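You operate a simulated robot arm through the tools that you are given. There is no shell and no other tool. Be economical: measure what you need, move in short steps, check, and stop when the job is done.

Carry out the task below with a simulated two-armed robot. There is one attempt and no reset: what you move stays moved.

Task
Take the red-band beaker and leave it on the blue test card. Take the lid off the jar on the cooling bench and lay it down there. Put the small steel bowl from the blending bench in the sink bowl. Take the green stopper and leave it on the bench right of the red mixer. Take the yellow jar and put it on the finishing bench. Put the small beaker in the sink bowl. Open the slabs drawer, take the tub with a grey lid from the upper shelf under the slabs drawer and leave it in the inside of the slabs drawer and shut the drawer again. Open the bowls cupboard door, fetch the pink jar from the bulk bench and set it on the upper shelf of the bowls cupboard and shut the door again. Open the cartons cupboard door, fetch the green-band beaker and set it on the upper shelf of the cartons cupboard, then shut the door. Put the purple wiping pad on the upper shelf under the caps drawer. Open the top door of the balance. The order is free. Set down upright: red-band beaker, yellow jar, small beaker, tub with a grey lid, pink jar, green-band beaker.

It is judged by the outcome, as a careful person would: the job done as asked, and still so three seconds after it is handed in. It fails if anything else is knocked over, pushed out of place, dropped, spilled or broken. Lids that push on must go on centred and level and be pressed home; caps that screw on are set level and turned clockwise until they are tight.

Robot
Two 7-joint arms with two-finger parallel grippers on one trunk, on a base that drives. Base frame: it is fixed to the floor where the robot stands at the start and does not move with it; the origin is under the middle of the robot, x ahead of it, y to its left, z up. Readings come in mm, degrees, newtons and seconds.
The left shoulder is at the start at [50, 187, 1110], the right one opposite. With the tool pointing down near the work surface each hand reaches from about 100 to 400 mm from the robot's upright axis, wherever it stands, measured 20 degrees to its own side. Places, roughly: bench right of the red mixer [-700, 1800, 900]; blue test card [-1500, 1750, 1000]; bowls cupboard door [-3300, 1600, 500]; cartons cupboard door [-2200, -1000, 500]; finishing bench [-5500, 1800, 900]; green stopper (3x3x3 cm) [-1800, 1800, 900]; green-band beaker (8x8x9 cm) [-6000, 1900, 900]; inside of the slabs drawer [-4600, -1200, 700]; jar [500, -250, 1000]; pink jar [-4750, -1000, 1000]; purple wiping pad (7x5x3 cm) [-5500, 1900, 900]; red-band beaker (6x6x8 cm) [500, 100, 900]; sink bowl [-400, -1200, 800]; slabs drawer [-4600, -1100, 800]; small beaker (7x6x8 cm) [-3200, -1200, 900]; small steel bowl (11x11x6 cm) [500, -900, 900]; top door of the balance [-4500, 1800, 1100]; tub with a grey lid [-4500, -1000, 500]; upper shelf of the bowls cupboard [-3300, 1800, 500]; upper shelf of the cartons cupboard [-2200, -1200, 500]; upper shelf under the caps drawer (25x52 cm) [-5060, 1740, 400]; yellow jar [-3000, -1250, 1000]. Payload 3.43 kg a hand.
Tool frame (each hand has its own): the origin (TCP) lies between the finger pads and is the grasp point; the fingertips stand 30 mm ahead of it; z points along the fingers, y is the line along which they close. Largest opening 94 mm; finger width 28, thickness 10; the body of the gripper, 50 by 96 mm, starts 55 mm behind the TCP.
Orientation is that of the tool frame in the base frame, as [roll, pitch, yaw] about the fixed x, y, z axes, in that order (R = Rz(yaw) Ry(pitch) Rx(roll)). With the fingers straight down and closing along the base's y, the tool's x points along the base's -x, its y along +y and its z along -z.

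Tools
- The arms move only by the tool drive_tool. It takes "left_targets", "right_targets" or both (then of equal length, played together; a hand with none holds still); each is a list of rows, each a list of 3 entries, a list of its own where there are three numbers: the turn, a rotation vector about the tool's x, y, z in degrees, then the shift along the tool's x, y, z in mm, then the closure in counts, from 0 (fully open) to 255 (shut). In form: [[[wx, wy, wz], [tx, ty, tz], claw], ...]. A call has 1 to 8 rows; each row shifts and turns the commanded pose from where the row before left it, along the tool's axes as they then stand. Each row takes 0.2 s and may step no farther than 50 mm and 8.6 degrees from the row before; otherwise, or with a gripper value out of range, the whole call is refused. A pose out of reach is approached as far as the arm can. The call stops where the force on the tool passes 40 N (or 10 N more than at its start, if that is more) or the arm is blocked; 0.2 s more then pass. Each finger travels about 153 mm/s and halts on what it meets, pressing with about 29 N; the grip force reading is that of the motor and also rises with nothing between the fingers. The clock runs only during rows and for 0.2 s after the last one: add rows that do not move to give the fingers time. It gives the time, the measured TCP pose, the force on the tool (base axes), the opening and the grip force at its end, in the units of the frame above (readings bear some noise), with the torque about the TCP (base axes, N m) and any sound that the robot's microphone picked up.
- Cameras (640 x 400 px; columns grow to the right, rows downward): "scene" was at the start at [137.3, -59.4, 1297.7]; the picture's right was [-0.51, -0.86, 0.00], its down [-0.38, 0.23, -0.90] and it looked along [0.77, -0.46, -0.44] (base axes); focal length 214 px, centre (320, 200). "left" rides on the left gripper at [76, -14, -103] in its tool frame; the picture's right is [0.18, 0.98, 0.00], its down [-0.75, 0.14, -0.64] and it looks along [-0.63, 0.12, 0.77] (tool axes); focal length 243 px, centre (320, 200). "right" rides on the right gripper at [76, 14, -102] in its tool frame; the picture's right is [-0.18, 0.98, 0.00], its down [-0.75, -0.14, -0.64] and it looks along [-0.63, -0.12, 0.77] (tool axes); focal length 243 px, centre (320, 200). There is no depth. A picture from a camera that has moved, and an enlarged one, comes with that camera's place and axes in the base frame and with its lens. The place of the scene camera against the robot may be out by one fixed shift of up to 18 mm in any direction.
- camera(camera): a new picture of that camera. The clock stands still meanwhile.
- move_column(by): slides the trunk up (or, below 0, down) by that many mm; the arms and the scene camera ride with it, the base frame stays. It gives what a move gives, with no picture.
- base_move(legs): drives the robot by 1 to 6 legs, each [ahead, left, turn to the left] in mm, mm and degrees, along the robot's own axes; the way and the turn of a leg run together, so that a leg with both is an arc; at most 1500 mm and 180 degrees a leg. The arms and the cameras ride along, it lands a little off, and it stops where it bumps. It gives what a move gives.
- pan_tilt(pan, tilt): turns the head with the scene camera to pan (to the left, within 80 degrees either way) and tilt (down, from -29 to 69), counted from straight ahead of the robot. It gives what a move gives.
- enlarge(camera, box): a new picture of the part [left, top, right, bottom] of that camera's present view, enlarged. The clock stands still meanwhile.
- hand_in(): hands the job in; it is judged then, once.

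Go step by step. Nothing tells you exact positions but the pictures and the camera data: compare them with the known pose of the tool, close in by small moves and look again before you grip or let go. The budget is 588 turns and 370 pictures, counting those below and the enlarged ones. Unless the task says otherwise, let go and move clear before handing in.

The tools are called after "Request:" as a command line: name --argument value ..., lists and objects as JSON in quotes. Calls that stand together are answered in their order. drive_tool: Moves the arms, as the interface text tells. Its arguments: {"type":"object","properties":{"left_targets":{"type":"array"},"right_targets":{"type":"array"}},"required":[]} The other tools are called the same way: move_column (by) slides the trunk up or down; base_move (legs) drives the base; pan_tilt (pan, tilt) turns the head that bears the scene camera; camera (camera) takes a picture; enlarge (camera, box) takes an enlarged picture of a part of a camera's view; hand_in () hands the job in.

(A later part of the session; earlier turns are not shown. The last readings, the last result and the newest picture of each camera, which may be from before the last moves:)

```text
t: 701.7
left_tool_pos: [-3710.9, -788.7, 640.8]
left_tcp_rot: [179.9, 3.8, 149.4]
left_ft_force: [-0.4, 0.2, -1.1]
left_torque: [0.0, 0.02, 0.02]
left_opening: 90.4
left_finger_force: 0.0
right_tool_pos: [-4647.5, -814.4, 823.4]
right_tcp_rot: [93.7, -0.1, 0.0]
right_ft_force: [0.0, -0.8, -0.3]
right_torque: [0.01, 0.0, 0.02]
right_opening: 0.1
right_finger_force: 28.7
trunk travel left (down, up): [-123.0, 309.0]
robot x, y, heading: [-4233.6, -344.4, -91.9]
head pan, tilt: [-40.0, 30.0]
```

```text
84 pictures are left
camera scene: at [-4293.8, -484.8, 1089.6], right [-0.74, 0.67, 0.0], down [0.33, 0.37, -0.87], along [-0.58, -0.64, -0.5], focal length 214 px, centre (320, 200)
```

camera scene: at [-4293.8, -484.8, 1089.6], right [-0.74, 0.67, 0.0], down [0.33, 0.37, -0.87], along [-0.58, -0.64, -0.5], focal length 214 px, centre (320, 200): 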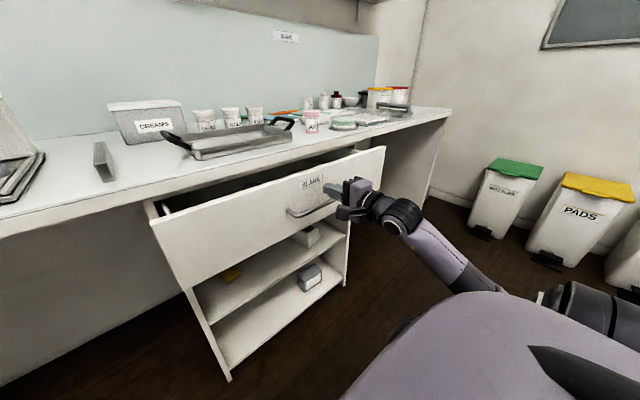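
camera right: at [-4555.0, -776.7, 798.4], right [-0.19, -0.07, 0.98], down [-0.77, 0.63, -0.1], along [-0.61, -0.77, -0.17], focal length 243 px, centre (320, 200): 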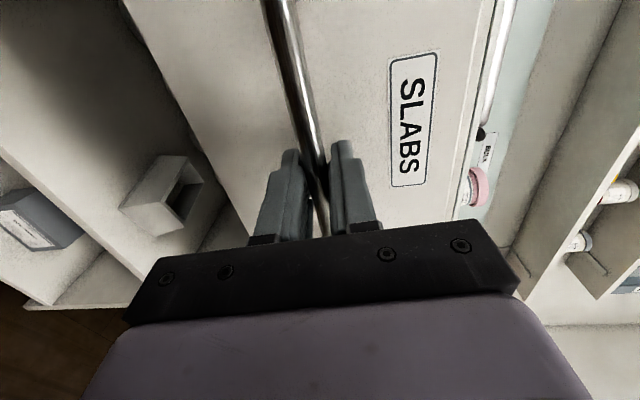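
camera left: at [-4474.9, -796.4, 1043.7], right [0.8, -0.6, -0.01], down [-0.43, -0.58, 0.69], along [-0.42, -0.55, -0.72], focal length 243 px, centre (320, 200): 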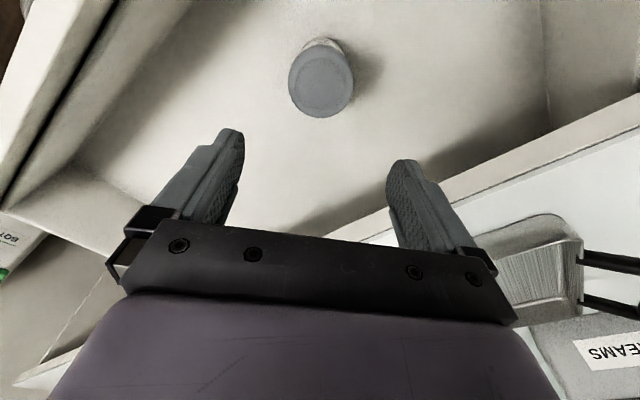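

Request:
drive_tool --left_targets '[[[0, 0, 0], [40, 0, 0], 150], [[0, 0, 0], [30, 0, 0], 255], [[0, 0, 0], [0, 0, 0], 255]]'

Request:
base_move --legs '[[50, 0, 0], [45, 0, 0], [25, 0, 0]]'

Request:
base_move --legs '[[12, 0, 0], [12, 0, 0]]'

Request:
camera --camera "scene"

```text
t: 702.5
left_tool_pos: [-3771.5, -751.9, 636.2]
left_tcp_rot: [179.9, 3.8, 149.4]
left_ft_force: [0.0, 0.7, 0.4]
left_torque: [-0.01, -0.03, -0.01]
left_opening: 0.0
left_finger_force: 28.7
right_tool_pos: [-4645.8, -814.0, 822.9]
right_tcp_rot: [93.8, -0.2, 0.0]
right_ft_force: [0.1, -0.3, 1.3]
right_torque: [0.04, -0.02, -0.01]
right_opening: 0.0
right_finger_force: 29.0
trunk travel left (down, up): [-123.0, 309.0]
robot x, y, heading: [-4230.9, -350.7, -92.0]
head pan, tilt: [-40.0, 30.0]
```

```text
t: 704.3
left_tool_pos: [-3775.4, -872.0, 636.1]
left_tcp_rot: [179.9, 3.8, 149.3]
left_ft_force: [-0.4, -0.3, -0.1]
left_torque: [0.01, 0.06, -0.01]
left_opening: 0.0
left_finger_force: 28.9
right_tool_pos: [-4648.9, -932.5, 823.4]
right_tcp_rot: [93.7, 0.0, 0.0]
right_ft_force: [0.8, -0.1, -0.5]
right_torque: [0.01, -0.02, 0.01]
right_opening: 0.0
right_finger_force: 28.6
trunk travel left (down, up): [-123.0, 309.0]
robot x, y, heading: [-4236.4, -465.6, -92.1]
head pan, tilt: [-40.0, 30.0]
```

```text
t: 705.5
left_tool_pos: [-3777.0, -894.2, 637.2]
left_tcp_rot: [179.9, 3.7, 149.3]
left_ft_force: [-0.2, 0.9, 0.9]
left_torque: [0.01, 0.0, 0.02]
left_opening: 0.0
left_finger_force: 29.1
right_tool_pos: [-4649.5, -952.2, 822.3]
right_tcp_rot: [93.7, 0.0, -0.1]
right_ft_force: [0.1, 5.9, -0.2]
right_torque: [-0.08, 0.01, -0.01]
right_opening: 0.0
right_finger_force: 29.1
trunk travel left (down, up): [-123.0, 309.0]
robot x, y, heading: [-4236.4, -488.7, -92.1]
head pan, tilt: [-40.0, 30.0]
stopped in leg 2: the force on the tool passed its limit at 65 N (the readings are from after the stop); the commanded pose is now the measured one
```

```text
83 pictures are left
camera scene: at [-4298.9, -625.2, 1089.7], right [-0.74, 0.67, 0.0], down [0.34, 0.37, -0.87], along [-0.58, -0.64, -0.5], focal length 214 px, centre (320, 200)
```

scene: 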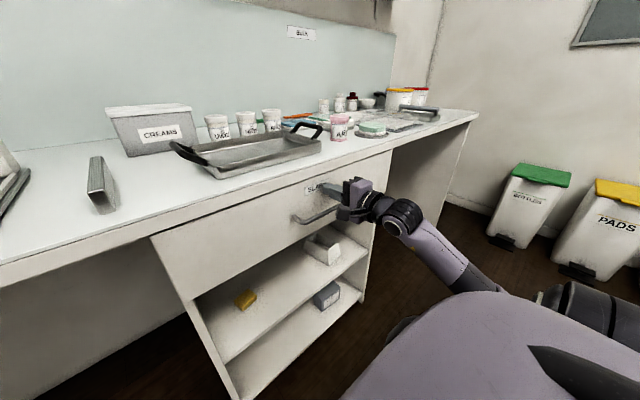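

Drawer shut with the tub inside. Last task: the pink jar. Back away, raise the trunk and left hand, tilt it, and approach the pink jar near (-4805,-1077).

Request:
base_move --legs '[[-380, 0, 0]]'

Request:
move_column --by 202

Request:
drive_tool --left_targets '[[[0, 0, 0], [0, 0, -45], 0], [[0, 0, 0], [0, 0, -45], 0], [[0, 0, 0], [0, 0, -45], 0], [[0, -7.6, 0], [0, 0, -45], 0], [[0, -7.6, 0], [0, 0, 0], 0], [[0, -7.6, 0], [0, 0, 0], 0], [[0, -7.6, 0], [0, 0, 0], 0], [[0, -7.6, 0], [0, 0, 0], 0]]'

Request:
base_move --legs '[[0, 0, -59], [480, -50, 0]]'

Request:
camera --camera "left"

```text
t: 707.9
left_tool_pos: [-3763.3, -516.1, 635.7]
left_tcp_rot: [179.8, 3.7, 149.1]
left_ft_force: [-0.2, 0.9, 0.0]
left_torque: [0.01, 0.02, -0.01]
left_opening: 0.1
left_finger_force: 29.0
right_tool_pos: [-4637.9, -573.5, 822.5]
right_tcp_rot: [93.8, -0.1, -0.2]
right_ft_force: [-0.4, 0.3, 0.2]
right_torque: [0.03, 0.04, 0.01]
right_opening: 0.0
right_finger_force: 29.2
trunk travel left (down, up): [-123.0, 309.0]
robot x, y, heading: [-4222.0, -107.7, -92.2]
head pan, tilt: [-40.0, 30.0]
```

```text
t: 710.1
left_tool_pos: [-3764.4, -514.7, 839.0]
left_tcp_rot: [179.8, 3.8, 149.2]
left_ft_force: [0.8, -0.7, 0.1]
left_torque: [0.0, -0.01, 0.02]
left_opening: 0.0
left_finger_force: 28.8
right_tool_pos: [-4637.4, -572.8, 1025.1]
right_tcp_rot: [93.8, -0.1, -0.2]
right_ft_force: [0.1, 0.2, -0.1]
right_torque: [0.02, 0.0, -0.01]
right_opening: 0.1
right_finger_force: 29.1
trunk travel left (down, up): [-325.0, 107.0]
robot x, y, heading: [-4225.1, -107.7, -92.0]
head pan, tilt: [-40.0, 30.0]
```

```text
t: 711.9
left_tool_pos: [-3756.7, -501.1, 1031.2]
left_tcp_rot: [-179.0, 43.8, 152.6]
left_ft_force: [0.3, -0.1, -0.1]
left_torque: [-0.03, -0.01, -0.01]
left_opening: 93.9
left_finger_force: 0.0
right_tool_pos: [-4638.1, -573.6, 1024.7]
right_tcp_rot: [93.9, -0.1, -0.2]
right_ft_force: [0.1, -0.2, 0.0]
right_torque: [-0.01, 0.01, 0.01]
right_opening: 0.0
right_finger_force: 28.8
trunk travel left (down, up): [-325.0, 107.0]
robot x, y, heading: [-4220.8, -107.2, -92.2]
head pan, tilt: [-40.0, 30.0]
```

```text
t: 717.4
left_tool_pos: [-4755.3, -900.8, 1026.5]
left_tcp_rot: [178.9, 43.5, 92.5]
left_ft_force: [-0.3, 0.0, 0.9]
left_torque: [0.0, -0.02, 0.02]
left_opening: 93.9
left_finger_force: 0.0
right_tool_pos: [-5278.4, -186.3, 1024.7]
right_tcp_rot: [93.8, -0.2, -58.7]
right_ft_force: [0.3, 0.5, -0.3]
right_torque: [0.0, 0.0, 0.03]
right_opening: 0.0
right_finger_force: 28.7
trunk travel left (down, up): [-325.0, 107.0]
robot x, y, heading: [-4663.3, -297.8, -150.9]
head pan, tilt: [-40.0, 30.0]
```

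```text
82 pictures are left
camera left: at [-4777.4, -776.3, 1048.3], right [0.98, 0.19, -0.11], down [0.13, -0.1, 0.99], along [0.18, -0.98, -0.12], focal length 243 px, centre (320, 200)
```

left: 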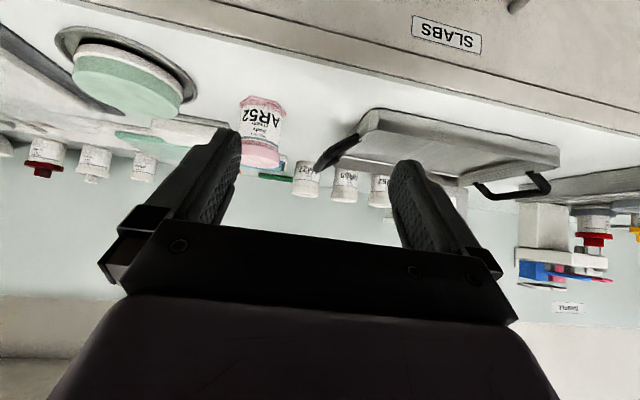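

Pink jar at (-4805,-1076). Approach to just in front.

Request:
drive_tool --left_targets '[[[0, 0, 0], [-22, -19, 36], 0], [[0, 0, 0], [-22, -19, 36], 0], [[0, 0, 0], [-22, -19, 36], 0]]'

Request:
camera --camera "left"

```text
t: 718.2
left_tool_pos: [-4804.4, -1026.7, 992.9]
left_tcp_rot: [178.9, 43.5, 92.6]
left_ft_force: [1.0, 0.5, 0.2]
left_torque: [-0.02, 0.0, 0.01]
left_opening: 94.2
left_finger_force: 0.1
right_tool_pos: [-5277.9, -186.6, 1025.6]
right_tcp_rot: [93.8, 0.0, -58.7]
right_ft_force: [-1.0, 0.3, -0.8]
right_torque: [-0.04, 0.0, -0.01]
right_opening: 0.1
right_finger_force: 28.9
trunk travel left (down, up): [-325.0, 107.0]
robot x, y, heading: [-4665.6, -295.3, -150.8]
head pan, tilt: [-40.0, 30.0]
```

```text
81 pictures are left
camera left: at [-4826.4, -902.9, 1013.7], right [0.97, 0.19, -0.11], down [0.13, -0.1, 0.99], along [0.18, -0.98, -0.12], focal length 243 px, centre (320, 200)
```

left: 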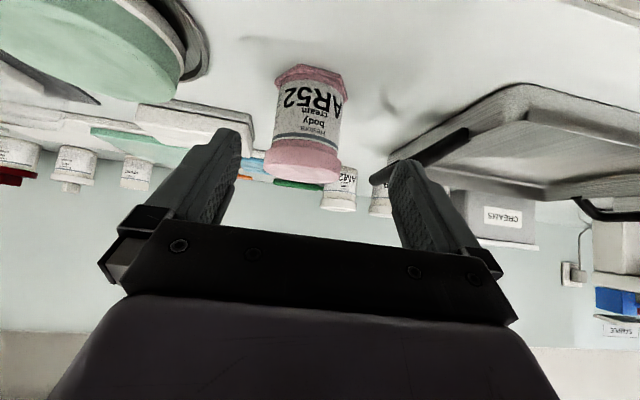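

Request:
drive_tool --left_targets '[[[0, 0, 0], [-4, -4, 30], 15], [[0, 0, 0], [-4, -3, 30], 15], [[0, 0, 0], [0, 0, 18], 15], [[0, 0, 0], [0, 0, 0], 90], [[0, 0, 0], [0, 0, 0], 160], [[0, 0, 0], [0, 0, 0], 220], [[0, 0, 0], [0, 0, 0], 220]]'

Request:
camera --camera "left"

```text
t: 719.8
left_tool_pos: [-4806.9, -1086.5, 941.3]
left_tcp_rot: [179.0, 43.6, 92.6]
left_ft_force: [0.2, -0.2, 0.7]
left_torque: [0.07, -0.01, 0.02]
left_opening: 60.1
left_finger_force: 29.1
right_tool_pos: [-5278.7, -187.1, 1026.1]
right_tcp_rot: [93.8, -0.1, -58.6]
right_ft_force: [0.7, -0.3, -0.5]
right_torque: [0.0, 0.01, 0.05]
right_opening: 0.1
right_finger_force: 29.4
trunk travel left (down, up): [-325.0, 107.0]
robot x, y, heading: [-4663.8, -296.1, -150.7]
head pan, tilt: [-40.0, 30.0]
```

```text
80 pictures are left
camera left: at [-4829.3, -961.5, 963.3], right [0.97, 0.19, -0.11], down [0.13, -0.1, 0.99], along [0.18, -0.98, -0.12], focal length 243 px, centre (320, 200)
```

left: 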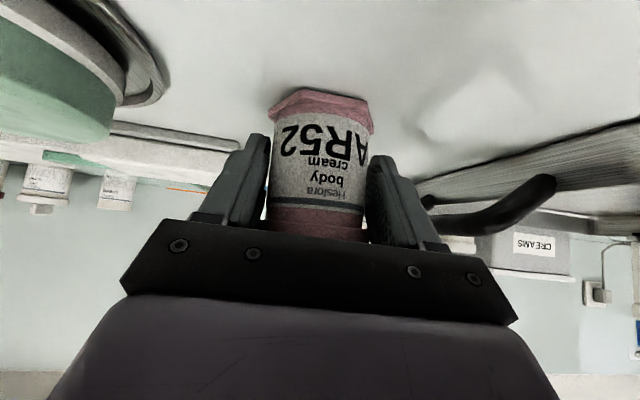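

Fingers overlap the lid edge; open, go 9 mm lower to hold the body, and regrip.

Request:
drive_tool --left_targets '[[[0, 0, 0], [0, 0, 0], 60], [[0, 0, 0], [0, 0, 0], 30], [[0, 0, 0], [5.5, 0, 6], 30], [[0, 0, 0], [0, 0, 0], 110], [[0, 0, 0], [0, 0, 0], 180], [[0, 0, 0], [0, 0, 0], 225], [[0, 0, 0], [0, 0, 0], 225]]'

```text
t: 721.4
left_tool_pos: [-4807.2, -1085.4, 934.8]
left_tcp_rot: [178.8, 43.4, 92.6]
left_ft_force: [-0.3, -0.9, -0.2]
left_torque: [-0.03, -0.01, 0.02]
left_opening: 58.0
left_finger_force: 29.4
right_tool_pos: [-5278.1, -186.0, 1024.8]
right_tcp_rot: [93.8, -0.1, -58.7]
right_ft_force: [-0.1, 0.1, -0.2]
right_torque: [0.0, -0.01, -0.04]
right_opening: 0.0
right_finger_force: 28.8
trunk travel left (down, up): [-325.0, 107.0]
robot x, y, heading: [-4664.6, -298.5, -150.7]
head pan, tilt: [-40.0, 30.0]
```

Grip on body (58 mm). Lift, retract, back away and drive to the bowls cupboard on the +y side.

Request:
drive_tool --left_targets '[[[0, 0, 0], [-7, 0, -7], 228], [[0, 0, 0], [-20, 0, -21], 228], [[0, 0, 0], [-28, 0, -30], 228], [[0, 0, 0], [0, 0, -40], 228], [[0, 0, 0], [10, 0, -40], 228]]'

Request:
camera --camera "left"

Request:
base_move --legs '[[-250, -420, 0], [0, 0, -119.3], [0, -1300, 0]]'

Request:
pan_tilt --pan 0 --tilt 25

Request:
camera --camera "scene"

```text
t: 722.6
left_tool_pos: [-4813.1, -1025.2, 1066.2]
left_tcp_rot: [178.8, 43.6, 92.6]
left_ft_force: [0.3, 0.0, -1.6]
left_torque: [-0.02, 0.02, 0.03]
left_opening: 58.1
left_finger_force: 29.1
right_tool_pos: [-5278.6, -185.9, 1025.2]
right_tcp_rot: [93.7, -0.1, -58.7]
right_ft_force: [0.0, 0.1, 0.7]
right_torque: [-0.01, -0.01, -0.03]
right_opening: 0.0
right_finger_force: 29.3
trunk travel left (down, up): [-325.0, 107.0]
robot x, y, heading: [-4662.4, -294.5, -151.0]
head pan, tilt: [-40.0, 30.0]
```

```text
79 pictures are left
camera left: at [-4835.0, -899.3, 1087.3], right [0.98, 0.19, -0.11], down [0.13, -0.1, 0.99], along [0.18, -0.98, -0.12], focal length 243 px, centre (320, 200)
```

left: 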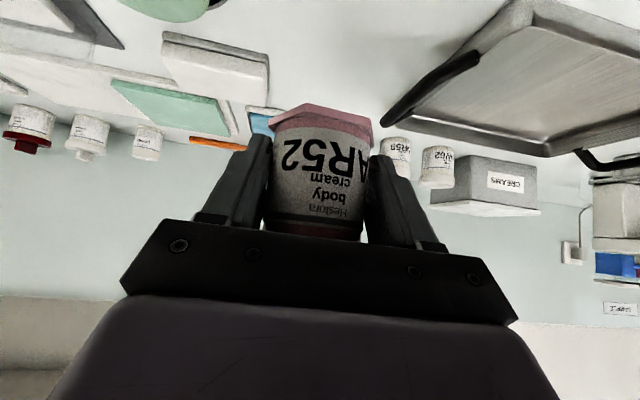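

```text
t: 743.0
left_tool_pos: [-3907.6, 660.8, 1064.6]
left_tcp_rot: [178.9, 43.6, -27.7]
left_ft_force: [-0.1, -0.4, -1.4]
left_torque: [-0.03, 0.0, -0.01]
left_opening: 57.0
left_finger_force: 29.3
right_tool_pos: [-2949.8, 642.0, 1024.3]
right_tcp_rot: [93.8, -0.2, -178.8]
right_ft_force: [-0.2, 0.7, 0.1]
right_torque: [-0.02, 0.01, -0.01]
right_opening: 0.0
right_finger_force: 28.8
trunk travel left (down, up): [-325.0, 107.0]
robot x, y, heading: [-3351.9, 168.6, 89.1]
head pan, tilt: [-40.0, 30.0]
```

```text
t: 744.0
left_tool_pos: [-3907.5, 660.6, 1065.4]
left_tcp_rot: [178.8, 43.6, -27.6]
left_ft_force: [0.0, 0.1, -1.5]
left_torque: [0.01, 0.01, -0.01]
left_opening: 57.0
left_finger_force: 28.7
right_tool_pos: [-2948.0, 642.9, 1024.5]
right_tcp_rot: [93.7, 0.0, -178.9]
right_ft_force: [-0.4, -0.3, 0.1]
right_torque: [0.05, -0.01, 0.0]
right_opening: 0.0
right_finger_force: 29.2
trunk travel left (down, up): [-325.0, 107.0]
robot x, y, heading: [-3354.2, 166.6, 89.0]
head pan, tilt: [0.0, 25.0]
```

```text
78 pictures are left
camera scene: at [-3352.0, 305.9, 1299.6], right [1.0, -0.02, 0.0], down [-0.01, -0.42, -0.91], along [0.02, 0.91, -0.42], focal length 214 px, centre (320, 200)
```

scene: 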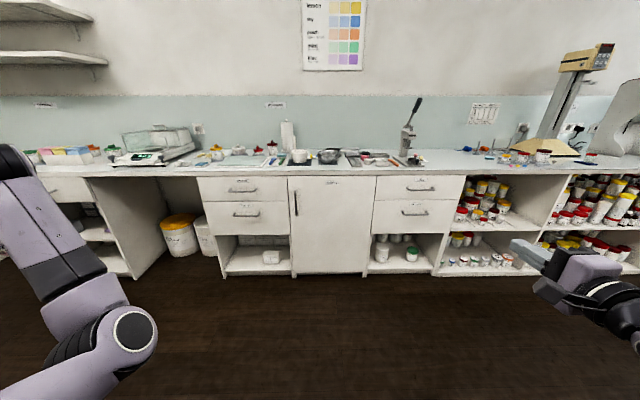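

Bowls cupboard: handle on the left (x≈−3480), hinge on the right — same arrangement as the cartons one. Re-roll the right hand, pull the left hand in, lower the trunk.

Request:
drive_tool --left_targets '[[[0, 0, 0], [31, -11, -23], 228], [[0, 0, 0], [31, -11, -23], 228], [[0, 0, 0], [31, -11, -23], 228], [[0, 0, 0], [31, -11, -23], 228], [[0, 0, 0], [20, -8, -15], 228], [[0, 0, 0], [0, 0, 0], 228], [[0, 0, 0], [0, 0, 0], 228], [[0, 0, 0], [0, 0, 0], 228]]' --right_targets '[[[0, 0, -8.2], [0, 0, 0], 0], [[0, 0, -8.2], [0, 0, 0], 0], [[0, 0, -8.2], [0, 0, 0], 0], [[0, 0, -8.2], [0, 0, 0], 0], [[0, 0, -8.2], [0, 0, 0], 0], [[0, 0, -8.2], [0, 0, 0], 0], [[0, 0, -8.2], [0, 0, 0], 0], [[0, 0, -8.2], [0, 0, 0], 0]]'

Request:
move_column --by -250

Request:
drive_tool --right_targets '[[[0, 0, -8.2], [20, 0, 0], 0], [[0, 0, -8.2], [25, 0, 0], 0], [[0, 0, -8], [25, 0, 0], 0]]'

Request:
camera --camera "right"

```text
t: 746.0
left_tool_pos: [-3751.8, 619.7, 1057.5]
left_tcp_rot: [179.1, 46.3, -23.7]
left_ft_force: [0.3, 0.0, -1.5]
left_torque: [-0.01, 0.01, 0.0]
left_opening: 57.0
left_finger_force: 29.4
right_tool_pos: [-2949.5, 642.6, 1025.7]
right_tcp_rot: [99.1, 65.3, -170.4]
right_ft_force: [0.5, 0.6, 1.1]
right_torque: [0.01, 0.0, 0.02]
right_opening: 94.1
right_finger_force: 0.1
trunk travel left (down, up): [-325.0, 107.0]
robot x, y, heading: [-3355.3, 167.2, 89.2]
head pan, tilt: [0.0, 25.0]
stopped in row 8 (left hand): the arm was blocked; the commanded pose is now the measured one
```

```text
t: 748.6
left_tool_pos: [-3752.9, 619.9, 807.1]
left_tcp_rot: [179.2, 46.2, -23.9]
left_ft_force: [0.2, 0.2, -2.1]
left_torque: [-0.02, 0.0, 0.03]
left_opening: 56.8
left_finger_force: 29.4
right_tool_pos: [-2949.4, 640.4, 775.4]
right_tcp_rot: [99.1, 65.4, -170.5]
right_ft_force: [-0.8, -0.1, 0.5]
right_torque: [0.0, 0.03, 0.0]
right_opening: 93.9
right_finger_force: 0.0
trunk travel left (down, up): [-75.0, 357.0]
robot x, y, heading: [-3355.5, 167.8, 89.0]
head pan, tilt: [0.0, 25.0]
```

```text
t: 749.4
left_tool_pos: [-3753.0, 620.5, 807.5]
left_tcp_rot: [179.1, 46.2, -23.9]
left_ft_force: [0.6, 0.5, -0.7]
left_torque: [0.02, -0.01, 0.01]
left_opening: 57.0
left_finger_force: 28.8
right_tool_pos: [-2968.2, 636.3, 708.0]
right_tcp_rot: [-177.6, 86.2, -86.4]
right_ft_force: [-0.1, 0.2, 0.6]
right_torque: [-0.03, 0.0, 0.01]
right_opening: 94.4
right_finger_force: 0.0
trunk travel left (down, up): [-75.0, 357.0]
robot x, y, heading: [-3356.6, 169.6, 89.2]
head pan, tilt: [0.0, 25.0]
```

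```text
77 pictures are left
camera right: at [-2981.4, 528.1, 638.7], right [-0.98, -0.01, 0.18], down [0.15, -0.59, 0.8], along [0.1, 0.81, 0.58], focal length 243 px, centre (320, 200)
```

right: 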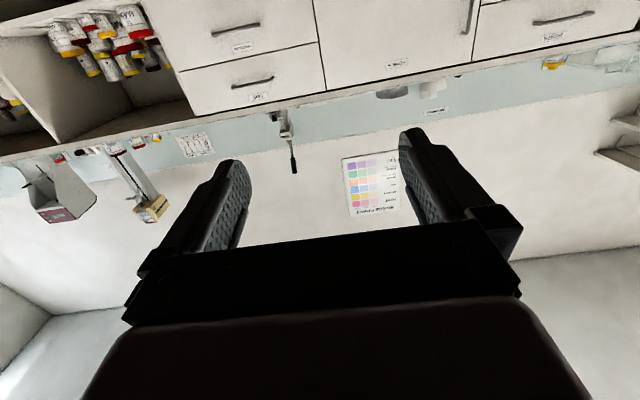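

Handle found at about (-3480, z≤758). Turn +16° so the left hand with the jar stays clear of the bench, square the right hand and drive in front of the handle.

Request:
base_move --legs '[[0, 0, 16], [700, 180, 0]]'

Request:
drive_tool --right_targets '[[[8, 0, 0], [0, 0, 0], 0], [[8, 0, 0], [0, 0, 0], 0]]'

Request:
camera --camera "right"

```text
t: 754.3
left_tool_pos: [-4217.1, 1124.0, 808.2]
left_tcp_rot: [179.1, 46.4, -7.9]
left_ft_force: [-0.9, -0.1, -0.7]
left_torque: [0.0, 0.01, 0.01]
left_opening: 56.6
left_finger_force: 28.5
right_tool_pos: [-3468.6, 1354.9, 709.2]
right_tcp_rot: [-178.7, 86.3, -71.6]
right_ft_force: [1.2, -0.1, 0.2]
right_torque: [0.0, -0.01, -0.01]
right_opening: 93.9
right_finger_force: 0.1
trunk travel left (down, up): [-75.0, 357.0]
robot x, y, heading: [-3710.7, 797.8, 104.9]
head pan, tilt: [0.0, 25.0]
```

```text
t: 754.9
left_tool_pos: [-4218.4, 1122.6, 807.1]
left_tcp_rot: [179.1, 46.2, -7.8]
left_ft_force: [-0.6, -0.7, -1.4]
left_torque: [0.0, 0.01, 0.0]
left_opening: 56.6
left_finger_force: 29.5
right_tool_pos: [-3409.4, 1351.5, 722.0]
right_tcp_rot: [-169.7, 86.0, -77.2]
right_ft_force: [-0.3, -0.4, 0.3]
right_torque: [0.01, -0.01, 0.03]
right_opening: 93.8
right_finger_force: 0.0
right hand out of reach, approached as far as the arm can: row 1, 2
trunk travel left (down, up): [-75.0, 357.0]
robot x, y, heading: [-3712.4, 801.5, 105.2]
head pan, tilt: [0.0, 25.0]
```

```text
76 pictures are left
camera right: at [-3418.9, 1242.7, 652.2], right [-0.98, -0.03, 0.17], down [0.16, -0.58, 0.8], along [0.08, 0.81, 0.58], focal length 243 px, centre (320, 200)
```

right: 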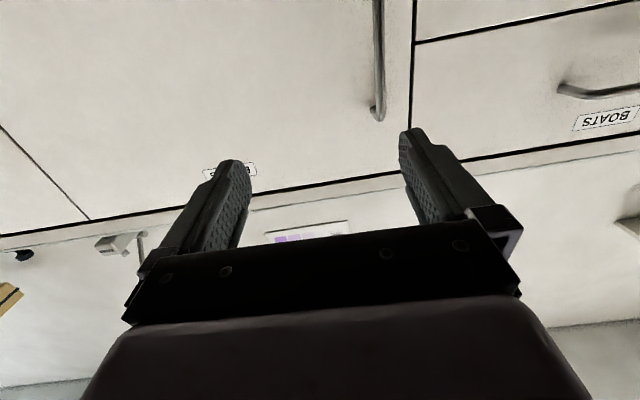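

Request:
base_move --legs '[[155, 27, 0]]'

Request:
camera --camera "right"

```text
t: 756.3
left_tool_pos: [-4285.2, 1264.1, 808.0]
left_tcp_rot: [179.1, 46.3, -8.0]
left_ft_force: [-0.5, 0.8, -1.0]
left_torque: [0.01, -0.01, 0.03]
left_opening: 56.7
left_finger_force: 28.7
right_tool_pos: [-3475.5, 1492.3, 722.1]
right_tcp_rot: [-170.1, 86.1, -77.6]
right_ft_force: [0.6, -0.3, 0.4]
right_torque: [-0.03, 0.0, 0.03]
right_opening: 93.9
right_finger_force: 0.1
trunk travel left (down, up): [-75.0, 357.0]
robot x, y, heading: [-3778.0, 938.2, 105.2]
head pan, tilt: [0.0, 25.0]
```

```text
75 pictures are left
camera right: at [-3485.3, 1384.9, 652.2], right [-0.98, -0.03, 0.17], down [0.16, -0.58, 0.8], along [0.08, 0.81, 0.58], focal length 243 px, centre (320, 200)
```

right: 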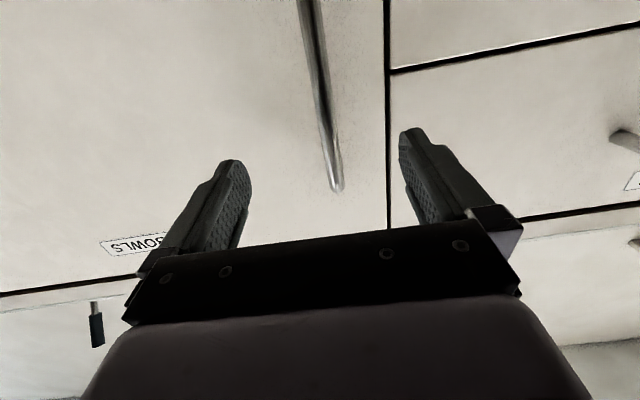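

Request:
base_move --legs '[[45, -7, 0]]'

Request:
camera --camera "right"

```text
t: 757.2
left_tool_pos: [-4289.4, 1307.2, 807.5]
left_tcp_rot: [179.0, 46.3, -7.9]
left_ft_force: [0.8, 0.0, -0.3]
left_torque: [0.03, -0.02, 0.0]
left_opening: 56.5
left_finger_force: 28.9
right_tool_pos: [-3479.6, 1538.0, 722.2]
right_tcp_rot: [-169.9, 86.1, -77.5]
right_ft_force: [-0.5, 0.0, 0.4]
right_torque: [0.0, -0.04, -0.01]
right_opening: 94.0
right_finger_force: 0.1
trunk travel left (down, up): [-75.0, 357.0]
robot x, y, heading: [-3783.6, 981.6, 105.1]
head pan, tilt: [0.0, 25.0]
```

```text
74 pictures are left
camera right: at [-3490.1, 1429.0, 652.3], right [-0.98, -0.03, 0.17], down [0.16, -0.58, 0.8], along [0.08, 0.81, 0.58], focal length 243 px, centre (320, 200)
```

right: 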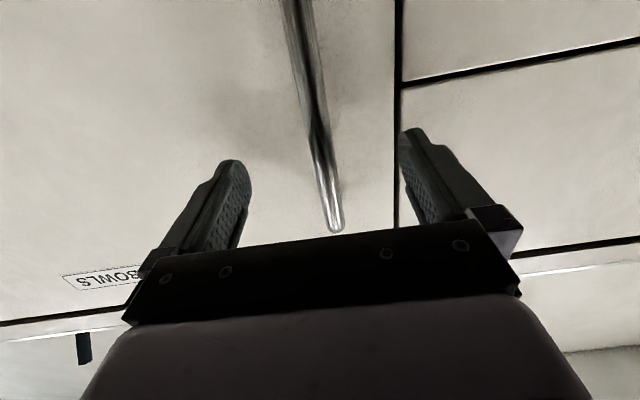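

Same picture as at the cartons handle when ready. Close on the bar and pull along the arc (15° first).

Request:
base_move --legs '[[8, 0, 0]]'

Request:
drive_tool --right_targets '[[[0, 0, 0], [0, 0, 0], 150], [[0, 0, 0], [0, 0, 0], 230], [[0, 0, 0], [0, 0, 0], 255], [[0, 0, 0], [0, 0, 0], 255]]'

Request:
base_move --legs '[[-115, -59, 0]]'

Request:
pan_tilt --pan -45 --tilt 35

Request:
camera --camera "scene"

```text
t: 758.0
left_tool_pos: [-4290.8, 1317.0, 807.8]
left_tcp_rot: [179.0, 46.3, -7.8]
left_ft_force: [-0.7, -0.2, -1.9]
left_torque: [0.0, 0.02, 0.01]
left_opening: 56.4
left_finger_force: 29.0
right_tool_pos: [-3483.8, 1545.6, 722.1]
right_tcp_rot: [-169.9, 86.1, -77.4]
right_ft_force: [-0.4, 0.1, 0.7]
right_torque: [0.0, 0.02, -0.01]
right_opening: 94.1
right_finger_force: 0.0
trunk travel left (down, up): [-75.0, 357.0]
robot x, y, heading: [-3785.0, 988.9, 105.0]
head pan, tilt: [0.0, 25.0]
```

```text
t: 759.0
left_tool_pos: [-4291.7, 1315.9, 807.1]
left_tcp_rot: [179.0, 46.3, -7.8]
left_ft_force: [-0.3, -0.4, -1.3]
left_torque: [-0.02, -0.01, 0.02]
left_opening: 56.4
left_finger_force: 29.0
right_tool_pos: [-3485.0, 1544.9, 721.3]
right_tcp_rot: [-172.0, 86.0, -79.4]
right_ft_force: [-18.8, -4.8, -4.3]
right_torque: [0.47, 0.85, -0.02]
right_opening: 16.2
right_finger_force: 44.6
trunk travel left (down, up): [-75.0, 357.0]
robot x, y, heading: [-3785.0, 991.9, 105.0]
head pan, tilt: [0.0, 25.0]
```

```text
t: 759.8
left_tool_pos: [-4284.7, 1305.5, 807.4]
left_tcp_rot: [178.9, 46.3, -7.7]
left_ft_force: [-0.3, 0.2, -1.6]
left_torque: [-0.01, 0.03, 0.01]
left_opening: 56.4
left_finger_force: 28.8
right_tool_pos: [-3483.7, 1537.5, 721.4]
right_tcp_rot: [-178.2, 86.3, -84.4]
right_ft_force: [-0.3, 0.8, 2.4]
right_torque: [-0.58, 0.03, 0.0]
right_opening: 16.2
right_finger_force: 45.5
trunk travel left (down, up): [-75.0, 357.0]
robot x, y, heading: [-3775.1, 982.1, 105.3]
head pan, tilt: [0.0, 25.0]
stopped in leg 1: the force on the tool passed its limit at 49 N (the readings are from after the stop); the commanded pose is now the measured one
```

```text
t: 760.9
left_tool_pos: [-4284.8, 1306.8, 806.6]
left_tcp_rot: [178.9, 46.3, -7.8]
left_ft_force: [0.2, -0.2, -1.2]
left_torque: [-0.01, 0.01, 0.0]
left_opening: 56.2
left_finger_force: 28.9
right_tool_pos: [-3483.4, 1536.1, 722.0]
right_tcp_rot: [-177.6, 86.2, -84.0]
right_ft_force: [-2.7, 1.4, 1.5]
right_torque: [-0.25, 0.2, -0.01]
right_opening: 15.9
right_finger_force: 45.3
trunk travel left (down, up): [-75.0, 357.0]
robot x, y, heading: [-3777.5, 983.3, 105.1]
head pan, tilt: [-45.0, 35.0]
```

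```text
73 pictures are left
camera scene: at [-3747.4, 1103.2, 1033.8], right [0.87, -0.5, 0.0], down [-0.28, -0.5, -0.82], along [0.41, 0.71, -0.57], focal length 214 px, centre (320, 200)
```

scene: 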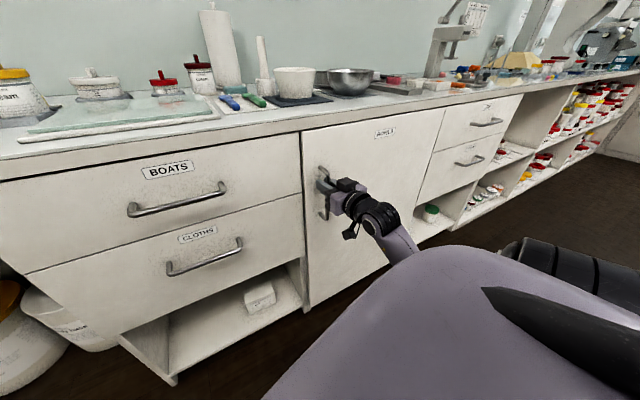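

I mis-rotated the pull direction; correct it for the 105° heading and pull again.

Request:
base_move --legs '[[-40, 6, 0], [-80, 4, 0]]'

Request:
base_move --legs '[[-127, -26, 0], [-116, -58, 0]]'

Request:
camera --camera "scene"

```text
t: 762.4
left_tool_pos: [-4262.0, 1187.1, 809.0]
left_tcp_rot: [178.9, 46.4, -7.7]
left_ft_force: [-0.5, -0.3, -0.5]
left_torque: [0.02, -0.01, 0.01]
left_opening: 56.5
left_finger_force: 28.7
right_tool_pos: [-3459.1, 1418.7, 721.9]
right_tcp_rot: [-176.2, 86.2, -82.7]
right_ft_force: [23.6, 7.4, 4.4]
right_torque: [-0.74, 0.07, -0.03]
right_opening: 16.1
right_finger_force: 45.3
trunk travel left (down, up): [-75.0, 357.0]
robot x, y, heading: [-3751.8, 863.7, 105.4]
head pan, tilt: [-45.0, 35.0]
```

```text
t: 764.6
left_tool_pos: [-4118.8, 976.7, 806.3]
left_tcp_rot: [179.0, 46.3, -7.7]
left_ft_force: [-1.1, -0.5, -1.0]
left_torque: [-0.01, -0.02, 0.02]
left_opening: 56.3
left_finger_force: 29.2
right_tool_pos: [-3316.4, 1206.7, 721.3]
right_tcp_rot: [-174.7, 86.2, -81.2]
right_ft_force: [-15.6, -17.8, -8.5]
right_torque: [-0.03, 0.04, -0.05]
right_opening: 16.2
right_finger_force: 44.9
trunk travel left (down, up): [-75.0, 357.0]
robot x, y, heading: [-3607.3, 655.2, 105.1]
head pan, tilt: [-45.0, 35.0]
```

```text
72 pictures are left
camera scene: at [-3581.4, 772.8, 1033.9], right [0.87, -0.5, 0.0], down [-0.28, -0.5, -0.82], along [0.41, 0.71, -0.57], focal length 214 px, centre (320, 200)
```

scene: 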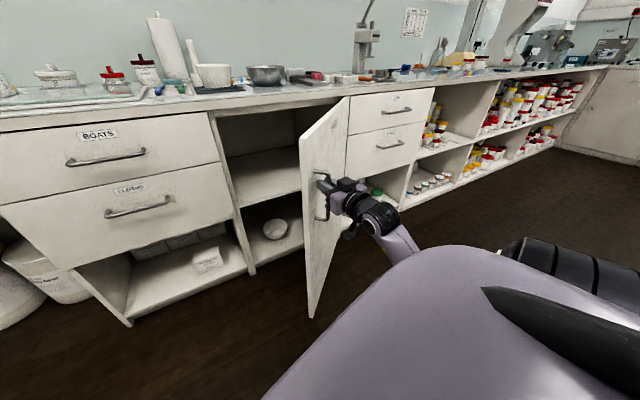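

Request:
base_move --legs '[[-97, -87, 0]]'

Request:
drive_tool --right_targets '[[[0, 0, 0], [0, 0, 0], 100], [[0, 0, 0], [0, 0, 0], 0], [[0, 0, 0], [0, 0, 0], 0]]'

Request:
base_move --legs '[[-125, 34, 0], [44, 164, 0]]'

Request:
drive_tool --right_targets '[[[0, 0, 0], [0, 0, 0], 150], [[0, 0, 0], [0, 0, 0], 255], [[0, 0, 0], [0, 0, 0], 255]]'

Request:
base_move --legs '[[240, -65, 0]]'

Request:
camera --camera "scene"

```text
t: 765.6
left_tool_pos: [-4071.8, 943.2, 807.7]
left_tcp_rot: [178.9, 46.1, -7.8]
left_ft_force: [-0.6, 0.5, -0.7]
left_torque: [0.0, 0.02, 0.0]
left_opening: 56.6
left_finger_force: 29.3
right_tool_pos: [-3275.9, 1177.0, 722.3]
right_tcp_rot: [-178.1, 86.1, -83.8]
right_ft_force: [-0.7, -0.4, 3.3]
right_torque: [-0.73, -0.27, 0.0]
right_opening: 16.3
right_finger_force: 45.1
trunk travel left (down, up): [-75.0, 357.0]
robot x, y, heading: [-3565.2, 622.4, 105.0]
head pan, tilt: [-45.0, 35.0]
stopped in leg 1: the force on the tool passed its limit at 43 N (the readings are from after the stop); the commanded pose is now the measured one
```

```text
t: 766.4
left_tool_pos: [-4072.6, 944.6, 806.9]
left_tcp_rot: [178.9, 46.3, -7.8]
left_ft_force: [0.4, 0.4, -1.0]
left_torque: [0.03, 0.01, 0.02]
left_opening: 56.5
left_finger_force: 28.9
right_tool_pos: [-3275.5, 1175.4, 721.5]
right_tcp_rot: [-178.8, 86.0, -84.5]
right_ft_force: [-0.1, -0.1, 0.2]
right_torque: [0.05, 0.02, 0.02]
right_opening: 94.3
right_finger_force: 0.1
trunk travel left (down, up): [-75.0, 357.0]
robot x, y, heading: [-3565.8, 622.1, 105.2]
head pan, tilt: [-45.0, 35.0]
```

```text
t: 769.4
left_tool_pos: [-4239.6, 816.3, 808.0]
left_tcp_rot: [178.9, 46.4, -7.8]
left_ft_force: [0.1, -0.5, -1.0]
left_torque: [0.05, 0.05, 0.02]
left_opening: 56.2
left_finger_force: 28.9
right_tool_pos: [-3443.9, 1044.3, 720.9]
right_tcp_rot: [-178.8, 86.1, -84.6]
right_ft_force: [0.7, -1.1, -0.2]
right_torque: [0.02, 0.01, 0.01]
right_opening: 93.8
right_finger_force: 0.1
trunk travel left (down, up): [-75.0, 357.0]
robot x, y, heading: [-3731.1, 490.4, 105.4]
head pan, tilt: [-45.0, 35.0]
```

```text
t: 770.2
left_tool_pos: [-4241.8, 815.4, 806.7]
left_tcp_rot: [178.9, 46.3, -7.7]
left_ft_force: [-0.9, -0.4, -0.7]
left_torque: [0.03, 0.04, 0.01]
left_opening: 56.4
left_finger_force: 29.1
right_tool_pos: [-3442.9, 1044.8, 721.3]
right_tcp_rot: [-178.8, 86.1, -84.5]
right_ft_force: [0.3, 1.1, -0.8]
right_torque: [-0.02, -0.02, -0.04]
right_opening: 0.0
right_finger_force: 29.0
trunk travel left (down, up): [-75.0, 357.0]
robot x, y, heading: [-3729.9, 493.7, 105.4]
head pan, tilt: [-45.0, 35.0]
```

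```text
t: 771.9
left_tool_pos: [-4239.6, 1039.7, 806.2]
left_tcp_rot: [178.9, 46.2, -7.9]
left_ft_force: [-0.1, -0.1, -0.1]
left_torque: [0.02, 0.03, 0.01]
left_opening: 56.2
left_finger_force: 28.9
right_tool_pos: [-3446.2, 1267.4, 721.6]
right_tcp_rot: [179.4, 86.0, -86.0]
right_ft_force: [0.7, 0.2, 0.0]
right_torque: [0.0, -0.04, -0.01]
right_opening: 0.1
right_finger_force: 29.3
trunk travel left (down, up): [-75.0, 357.0]
robot x, y, heading: [-3732.2, 718.3, 105.3]
head pan, tilt: [-45.0, 35.0]
stopped in leg 1: the force on the tool passed its limit at 52 N (the readings are from after the stop); the commanded pose is now the measured one
```

```text
71 pictures are left
camera scene: at [-3703.4, 835.3, 1033.8], right [0.87, -0.5, 0.0], down [-0.29, -0.5, -0.82], along [0.41, 0.71, -0.57], focal length 214 px, centre (320, 200)
```

scene: 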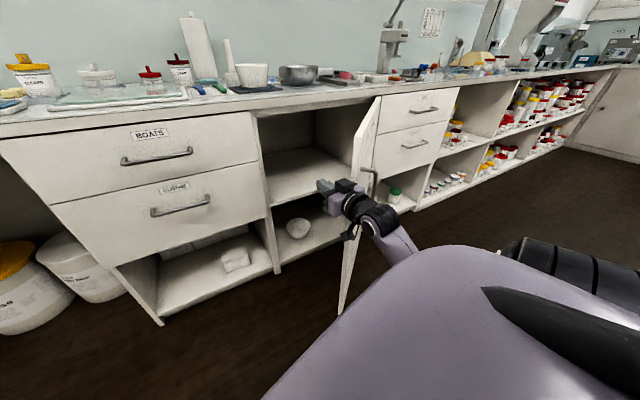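

The forearm touched the door edge. Back off slightly and push sideways (+x).

Request:
base_move --legs '[[-30, 8, 0], [-10, -40, 0], [-12, -45, 0], [-12, -45, 0]]'

Request:
camera --camera "scene"

```text
t: 773.9
left_tool_pos: [-4180.0, 1008.6, 806.2]
left_tcp_rot: [178.9, 46.2, -7.9]
left_ft_force: [0.4, 0.5, -1.7]
left_torque: [-0.01, -0.02, 0.02]
left_opening: 56.7
left_finger_force: 28.9
right_tool_pos: [-3393.3, 1235.3, 721.4]
right_tcp_rot: [176.8, 86.1, -87.6]
right_ft_force: [-0.9, -1.9, 0.7]
right_torque: [0.0, -0.01, -0.08]
right_opening: 0.0
right_finger_force: 29.0
trunk travel left (down, up): [-75.0, 357.0]
robot x, y, heading: [-3673.6, 683.8, 105.2]
head pan, tilt: [-45.0, 35.0]
stopped in leg 3: the force on the tool passed its limit at 50 N (the readings are from after the stop); the commanded pose is now the measured one
```

```text
70 pictures are left
camera scene: at [-3644.5, 804.8, 1033.8], right [0.87, -0.5, 0.0], down [-0.29, -0.5, -0.82], along [0.41, 0.71, -0.57], focal length 214 px, centre (320, 200)
```

scene: 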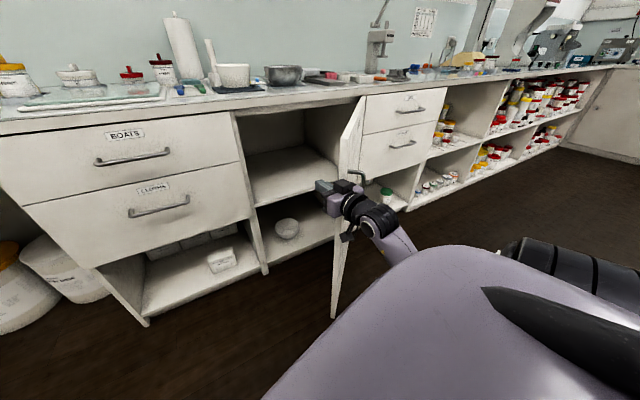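

Use slow arm steps for the sideways push.

Request:
drive_tool --right_targets '[[[0, 0, 0], [0, -4, 0], 255], [[0, 0, 0], [0, -4, 0], 255], [[0, 0, 0], [0, -5, 0], 255], [[0, 0, 0], [0, -5, 0], 255], [[0, 0, 0], [0, -6, 0], 255], [[0, 0, 0], [0, -6, 0], 255], [[0, 0, 0], [0, -6, 0], 255], [[0, 0, 0], [0, -6, 0], 255]]'

Request:
enlarge --camera "scene" --box '[240, 80, 440, 330]'

Request:
camera --camera "right"

```text
t: 774.5
left_tool_pos: [-4182.4, 1007.2, 806.1]
left_tcp_rot: [178.9, 46.2, -7.8]
left_ft_force: [-0.1, -0.2, -0.4]
left_torque: [0.02, -0.01, -0.01]
left_opening: 56.4
left_finger_force: 29.5
right_tool_pos: [-3391.8, 1232.8, 721.5]
right_tcp_rot: [175.6, 86.1, -88.1]
right_ft_force: [-5.4, -4.9, 1.4]
right_torque: [0.07, -0.16, -0.34]
right_opening: 0.1
right_finger_force: 28.8
trunk travel left (down, up): [-75.0, 357.0]
robot x, y, heading: [-3668.7, 684.7, 105.3]
head pan, tilt: [-45.0, 35.0]
stopped in row 2 (right hand): the force on the tool passed its limit at 46 N (the readings are from after the stop); the commanded pose is now the measured one
```

```text
1.60 times, centred on (340, 205) of scene
camera zoom: at [-3645.4, 804.0, 1034.0], right [0.87, -0.5, 0.0], down [-0.29, -0.5, -0.82], along [0.41, 0.71, -0.57], focal length 343 px, centre (288, 192)
```

zoom: 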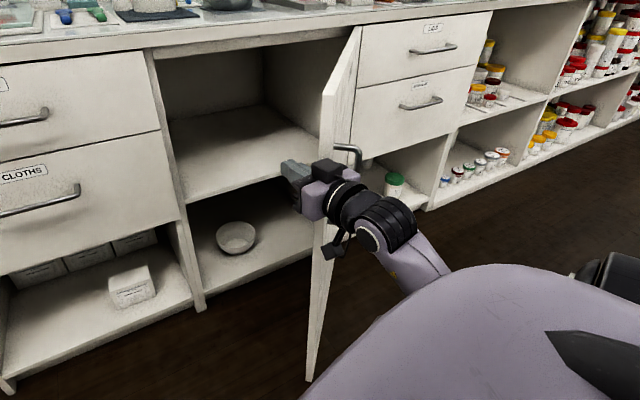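

```text
68 pictures are left
camera right: at [-3396.1, 1123.7, 652.0], right [-0.98, -0.09, 0.19], down [0.21, -0.57, 0.79], along [0.03, 0.82, 0.58], focal length 243 px, centre (320, 200)
```

right: 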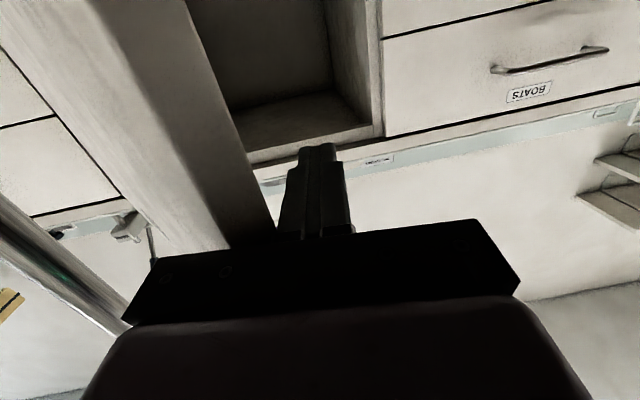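

The palm is again against the door's end face. Move −x, then deeper (+y), then push +x.

Request:
base_move --legs '[[16, 62, 0], [60, -16, 0], [35, -9, 0]]'

Request:
camera --camera "right"

```text
t: 776.7
left_tool_pos: [-4246.3, 1105.5, 806.4]
left_tcp_rot: [178.8, 46.2, -7.9]
left_ft_force: [0.2, -0.3, -0.7]
left_torque: [0.0, -0.04, 0.02]
left_opening: 56.5
left_finger_force: 29.4
right_tool_pos: [-3456.0, 1331.8, 719.5]
right_tcp_rot: [175.2, 85.9, -88.7]
right_ft_force: [-0.3, -0.3, 0.6]
right_torque: [0.03, -0.02, 0.0]
right_opening: 0.0
right_finger_force: 29.1
trunk travel left (down, up): [-75.0, 357.0]
robot x, y, heading: [-3737.3, 783.6, 105.0]
head pan, tilt: [-45.0, 35.0]
```

```text
67 pictures are left
camera right: at [-3459.7, 1221.5, 651.0], right [-0.98, -0.09, 0.19], down [0.21, -0.57, 0.8], along [0.03, 0.82, 0.57], focal length 243 px, centre (320, 200)
```

right: 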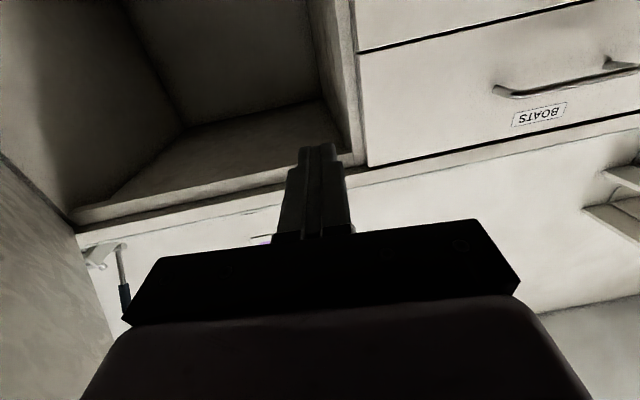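

Now inside the swing. Push +x with slow arm steps, then short base legs.

Request:
drive_tool --right_targets '[[[0, 0, 0], [0, -8, 0], 255], [[0, 0, 0], [0, -8, 0], 255], [[0, 0, 0], [0, -8, 0], 255], [[0, 0, 0], [0, -8, 0], 255], [[0, 0, 0], [0, -8, 0], 255], [[0, 0, 0], [0, -8, 0], 255], [[0, 0, 0], [0, -8, 0], 255], [[0, 0, 0], [0, -8, 0], 255]]'

Request:
base_move --legs '[[-10, -40, 0], [-13, -50, 0], [-16, -60, 0], [-16, -60, 0], [-16, -60, 0]]'

Request:
camera --camera "scene"

```text
t: 778.7
left_tool_pos: [-4250.3, 1101.6, 807.0]
left_tcp_rot: [179.1, 46.2, -7.7]
left_ft_force: [-0.9, 0.1, -0.8]
left_torque: [0.0, -0.06, 0.01]
left_opening: 56.4
left_finger_force: 29.0
right_tool_pos: [-3424.6, 1327.3, 716.5]
right_tcp_rot: [169.2, 85.4, -91.0]
right_ft_force: [-0.2, 0.3, -1.1]
right_torque: [-0.01, 0.02, 0.0]
right_opening: 0.0
right_finger_force: 29.2
trunk travel left (down, up): [-75.0, 357.0]
robot x, y, heading: [-3739.7, 782.2, 105.0]
head pan, tilt: [-45.0, 35.0]
stopped in row 8 (right hand): the arm was blocked; the commanded pose is now the measured one
```

```text
t: 779.5
left_tool_pos: [-4244.2, 1102.4, 805.9]
left_tcp_rot: [179.0, 46.1, -7.8]
left_ft_force: [-0.4, -0.8, -1.5]
left_torque: [-0.02, 0.0, 0.0]
left_opening: 56.5
left_finger_force: 29.5
right_tool_pos: [-3425.1, 1325.6, 716.6]
right_tcp_rot: [166.0, 85.7, -93.3]
right_ft_force: [-0.9, -0.2, 0.3]
right_torque: [-0.01, -0.01, -0.01]
right_opening: 0.0
right_finger_force: 28.6
trunk travel left (down, up): [-75.0, 357.0]
robot x, y, heading: [-3730.1, 780.2, 105.1]
head pan, tilt: [-45.0, 35.0]
stopped in leg 1: the robot was blocked; the commanded pose is now the measured one
```

```text
66 pictures are left
camera scene: at [-3707.6, 899.0, 1033.8], right [0.87, -0.5, 0.0], down [-0.28, -0.5, -0.82], along [0.41, 0.71, -0.57], focal length 214 px, centre (320, 200)
```

scene: 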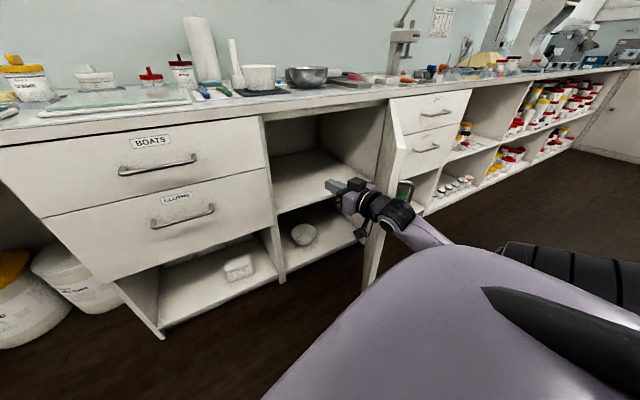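

The opening already suffices: I can insert the jar at the left part of the shelf (x≈−3420) without opening further. Withdraw the right hand, lower the trunk, and turn so the left hand points at the cupboard.

Request:
base_move --legs '[[10, 40, 0], [-250, 65, 0], [0, 0, -82]]'

Request:
move_column --by -72

Request:
base_move --legs '[[160, 200, 0]]'

Request:
camera --camera "left"

Request:
pan_tilt --pan 60 --tilt 35

Request:
camera --camera "scene"

```text
t: 785.5
left_tool_pos: [-3523.7, 1068.8, 806.1]
left_tcp_rot: [178.8, 46.2, -89.8]
left_ft_force: [-0.5, 0.1, -0.7]
left_torque: [-0.03, -0.01, 0.03]
left_opening: 56.3
left_finger_force: 29.3
right_tool_pos: [-3187.2, 286.8, 714.8]
right_tcp_rot: [165.4, 85.4, -176.1]
right_ft_force: [-0.3, -1.4, -0.3]
right_torque: [-0.01, 0.0, 0.01]
right_opening: 0.0
right_finger_force: 29.3
trunk travel left (down, up): [-75.0, 357.0]
robot x, y, heading: [-3775.6, 517.0, 23.1]
head pan, tilt: [-45.0, 35.0]
```

```text
t: 786.6
left_tool_pos: [-3524.0, 1068.1, 734.7]
left_tcp_rot: [178.8, 46.2, -89.8]
left_ft_force: [-0.3, -0.3, -1.0]
left_torque: [0.02, 0.0, -0.01]
left_opening: 56.5
left_finger_force: 29.0
right_tool_pos: [-3187.0, 286.8, 642.4]
right_tcp_rot: [165.5, 85.4, -176.0]
right_ft_force: [0.9, 0.9, -0.5]
right_torque: [-0.01, 0.0, 0.0]
right_opening: 0.0
right_finger_force: 29.3
trunk travel left (down, up): [-3.0, 429.0]
robot x, y, heading: [-3771.7, 519.9, 23.2]
head pan, tilt: [-45.0, 35.0]
```

```text
t: 789.0
left_tool_pos: [-3457.7, 1315.6, 734.7]
left_tcp_rot: [178.8, 46.1, -89.7]
left_ft_force: [0.9, 0.2, -1.3]
left_torque: [-0.03, 0.01, 0.03]
left_opening: 56.3
left_finger_force: 28.7
right_tool_pos: [-3119.8, 534.1, 641.4]
right_tcp_rot: [165.4, 85.4, -176.1]
right_ft_force: [-0.3, -0.1, 0.7]
right_torque: [-0.01, 0.0, 0.0]
right_opening: 0.1
right_finger_force: 28.9
trunk travel left (down, up): [-3.0, 429.0]
robot x, y, heading: [-3706.7, 766.4, 23.1]
head pan, tilt: [-45.0, 35.0]
```

```text
65 pictures are left
camera left: at [-3440.3, 1188.0, 750.0], right [-0.98, -0.15, -0.12], down [-0.13, 0.06, 0.99], along [-0.14, 0.99, -0.07], focal length 243 px, centre (320, 200)
```

left: 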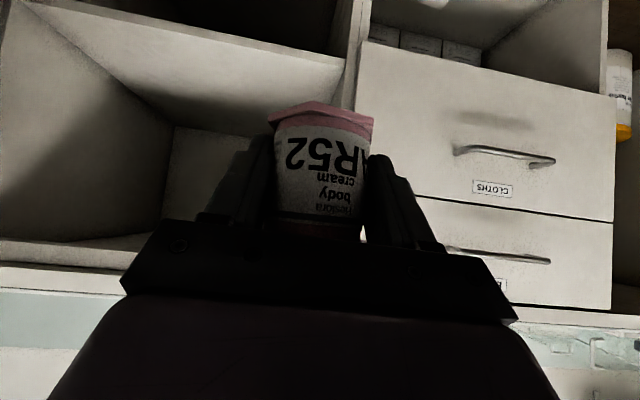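

```text
t: 790.8
left_tool_pos: [-3457.3, 1314.7, 733.9]
left_tcp_rot: [178.8, 46.2, -89.6]
left_ft_force: [0.3, 0.0, -0.7]
left_torque: [-0.01, -0.02, 0.01]
left_opening: 55.9
left_finger_force: 28.9
right_tool_pos: [-3119.6, 535.2, 642.0]
right_tcp_rot: [165.3, 85.4, -176.0]
right_ft_force: [0.0, 0.3, -0.5]
right_torque: [-0.01, 0.04, -0.02]
right_opening: 0.0
right_finger_force: 28.6
trunk travel left (down, up): [-3.0, 429.0]
robot x, y, heading: [-3704.8, 763.2, 23.4]
head pan, tilt: [60.0, 35.0]
```

```text
64 pictures are left
camera scene: at [-3641.2, 863.7, 961.8], right [0.99, -0.12, 0.0], down [-0.07, -0.57, -0.82], along [0.1, 0.81, -0.57], focal length 214 px, centre (320, 200)
```

scene: 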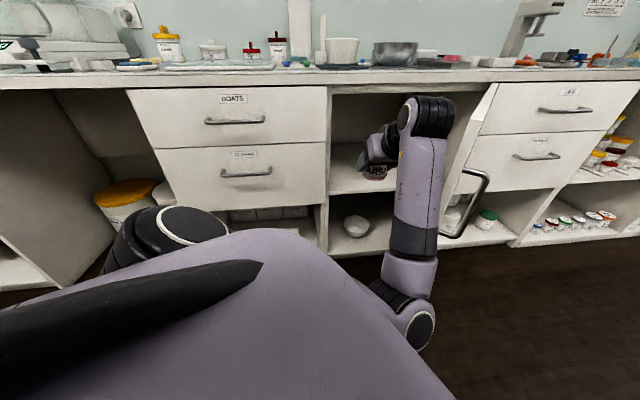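

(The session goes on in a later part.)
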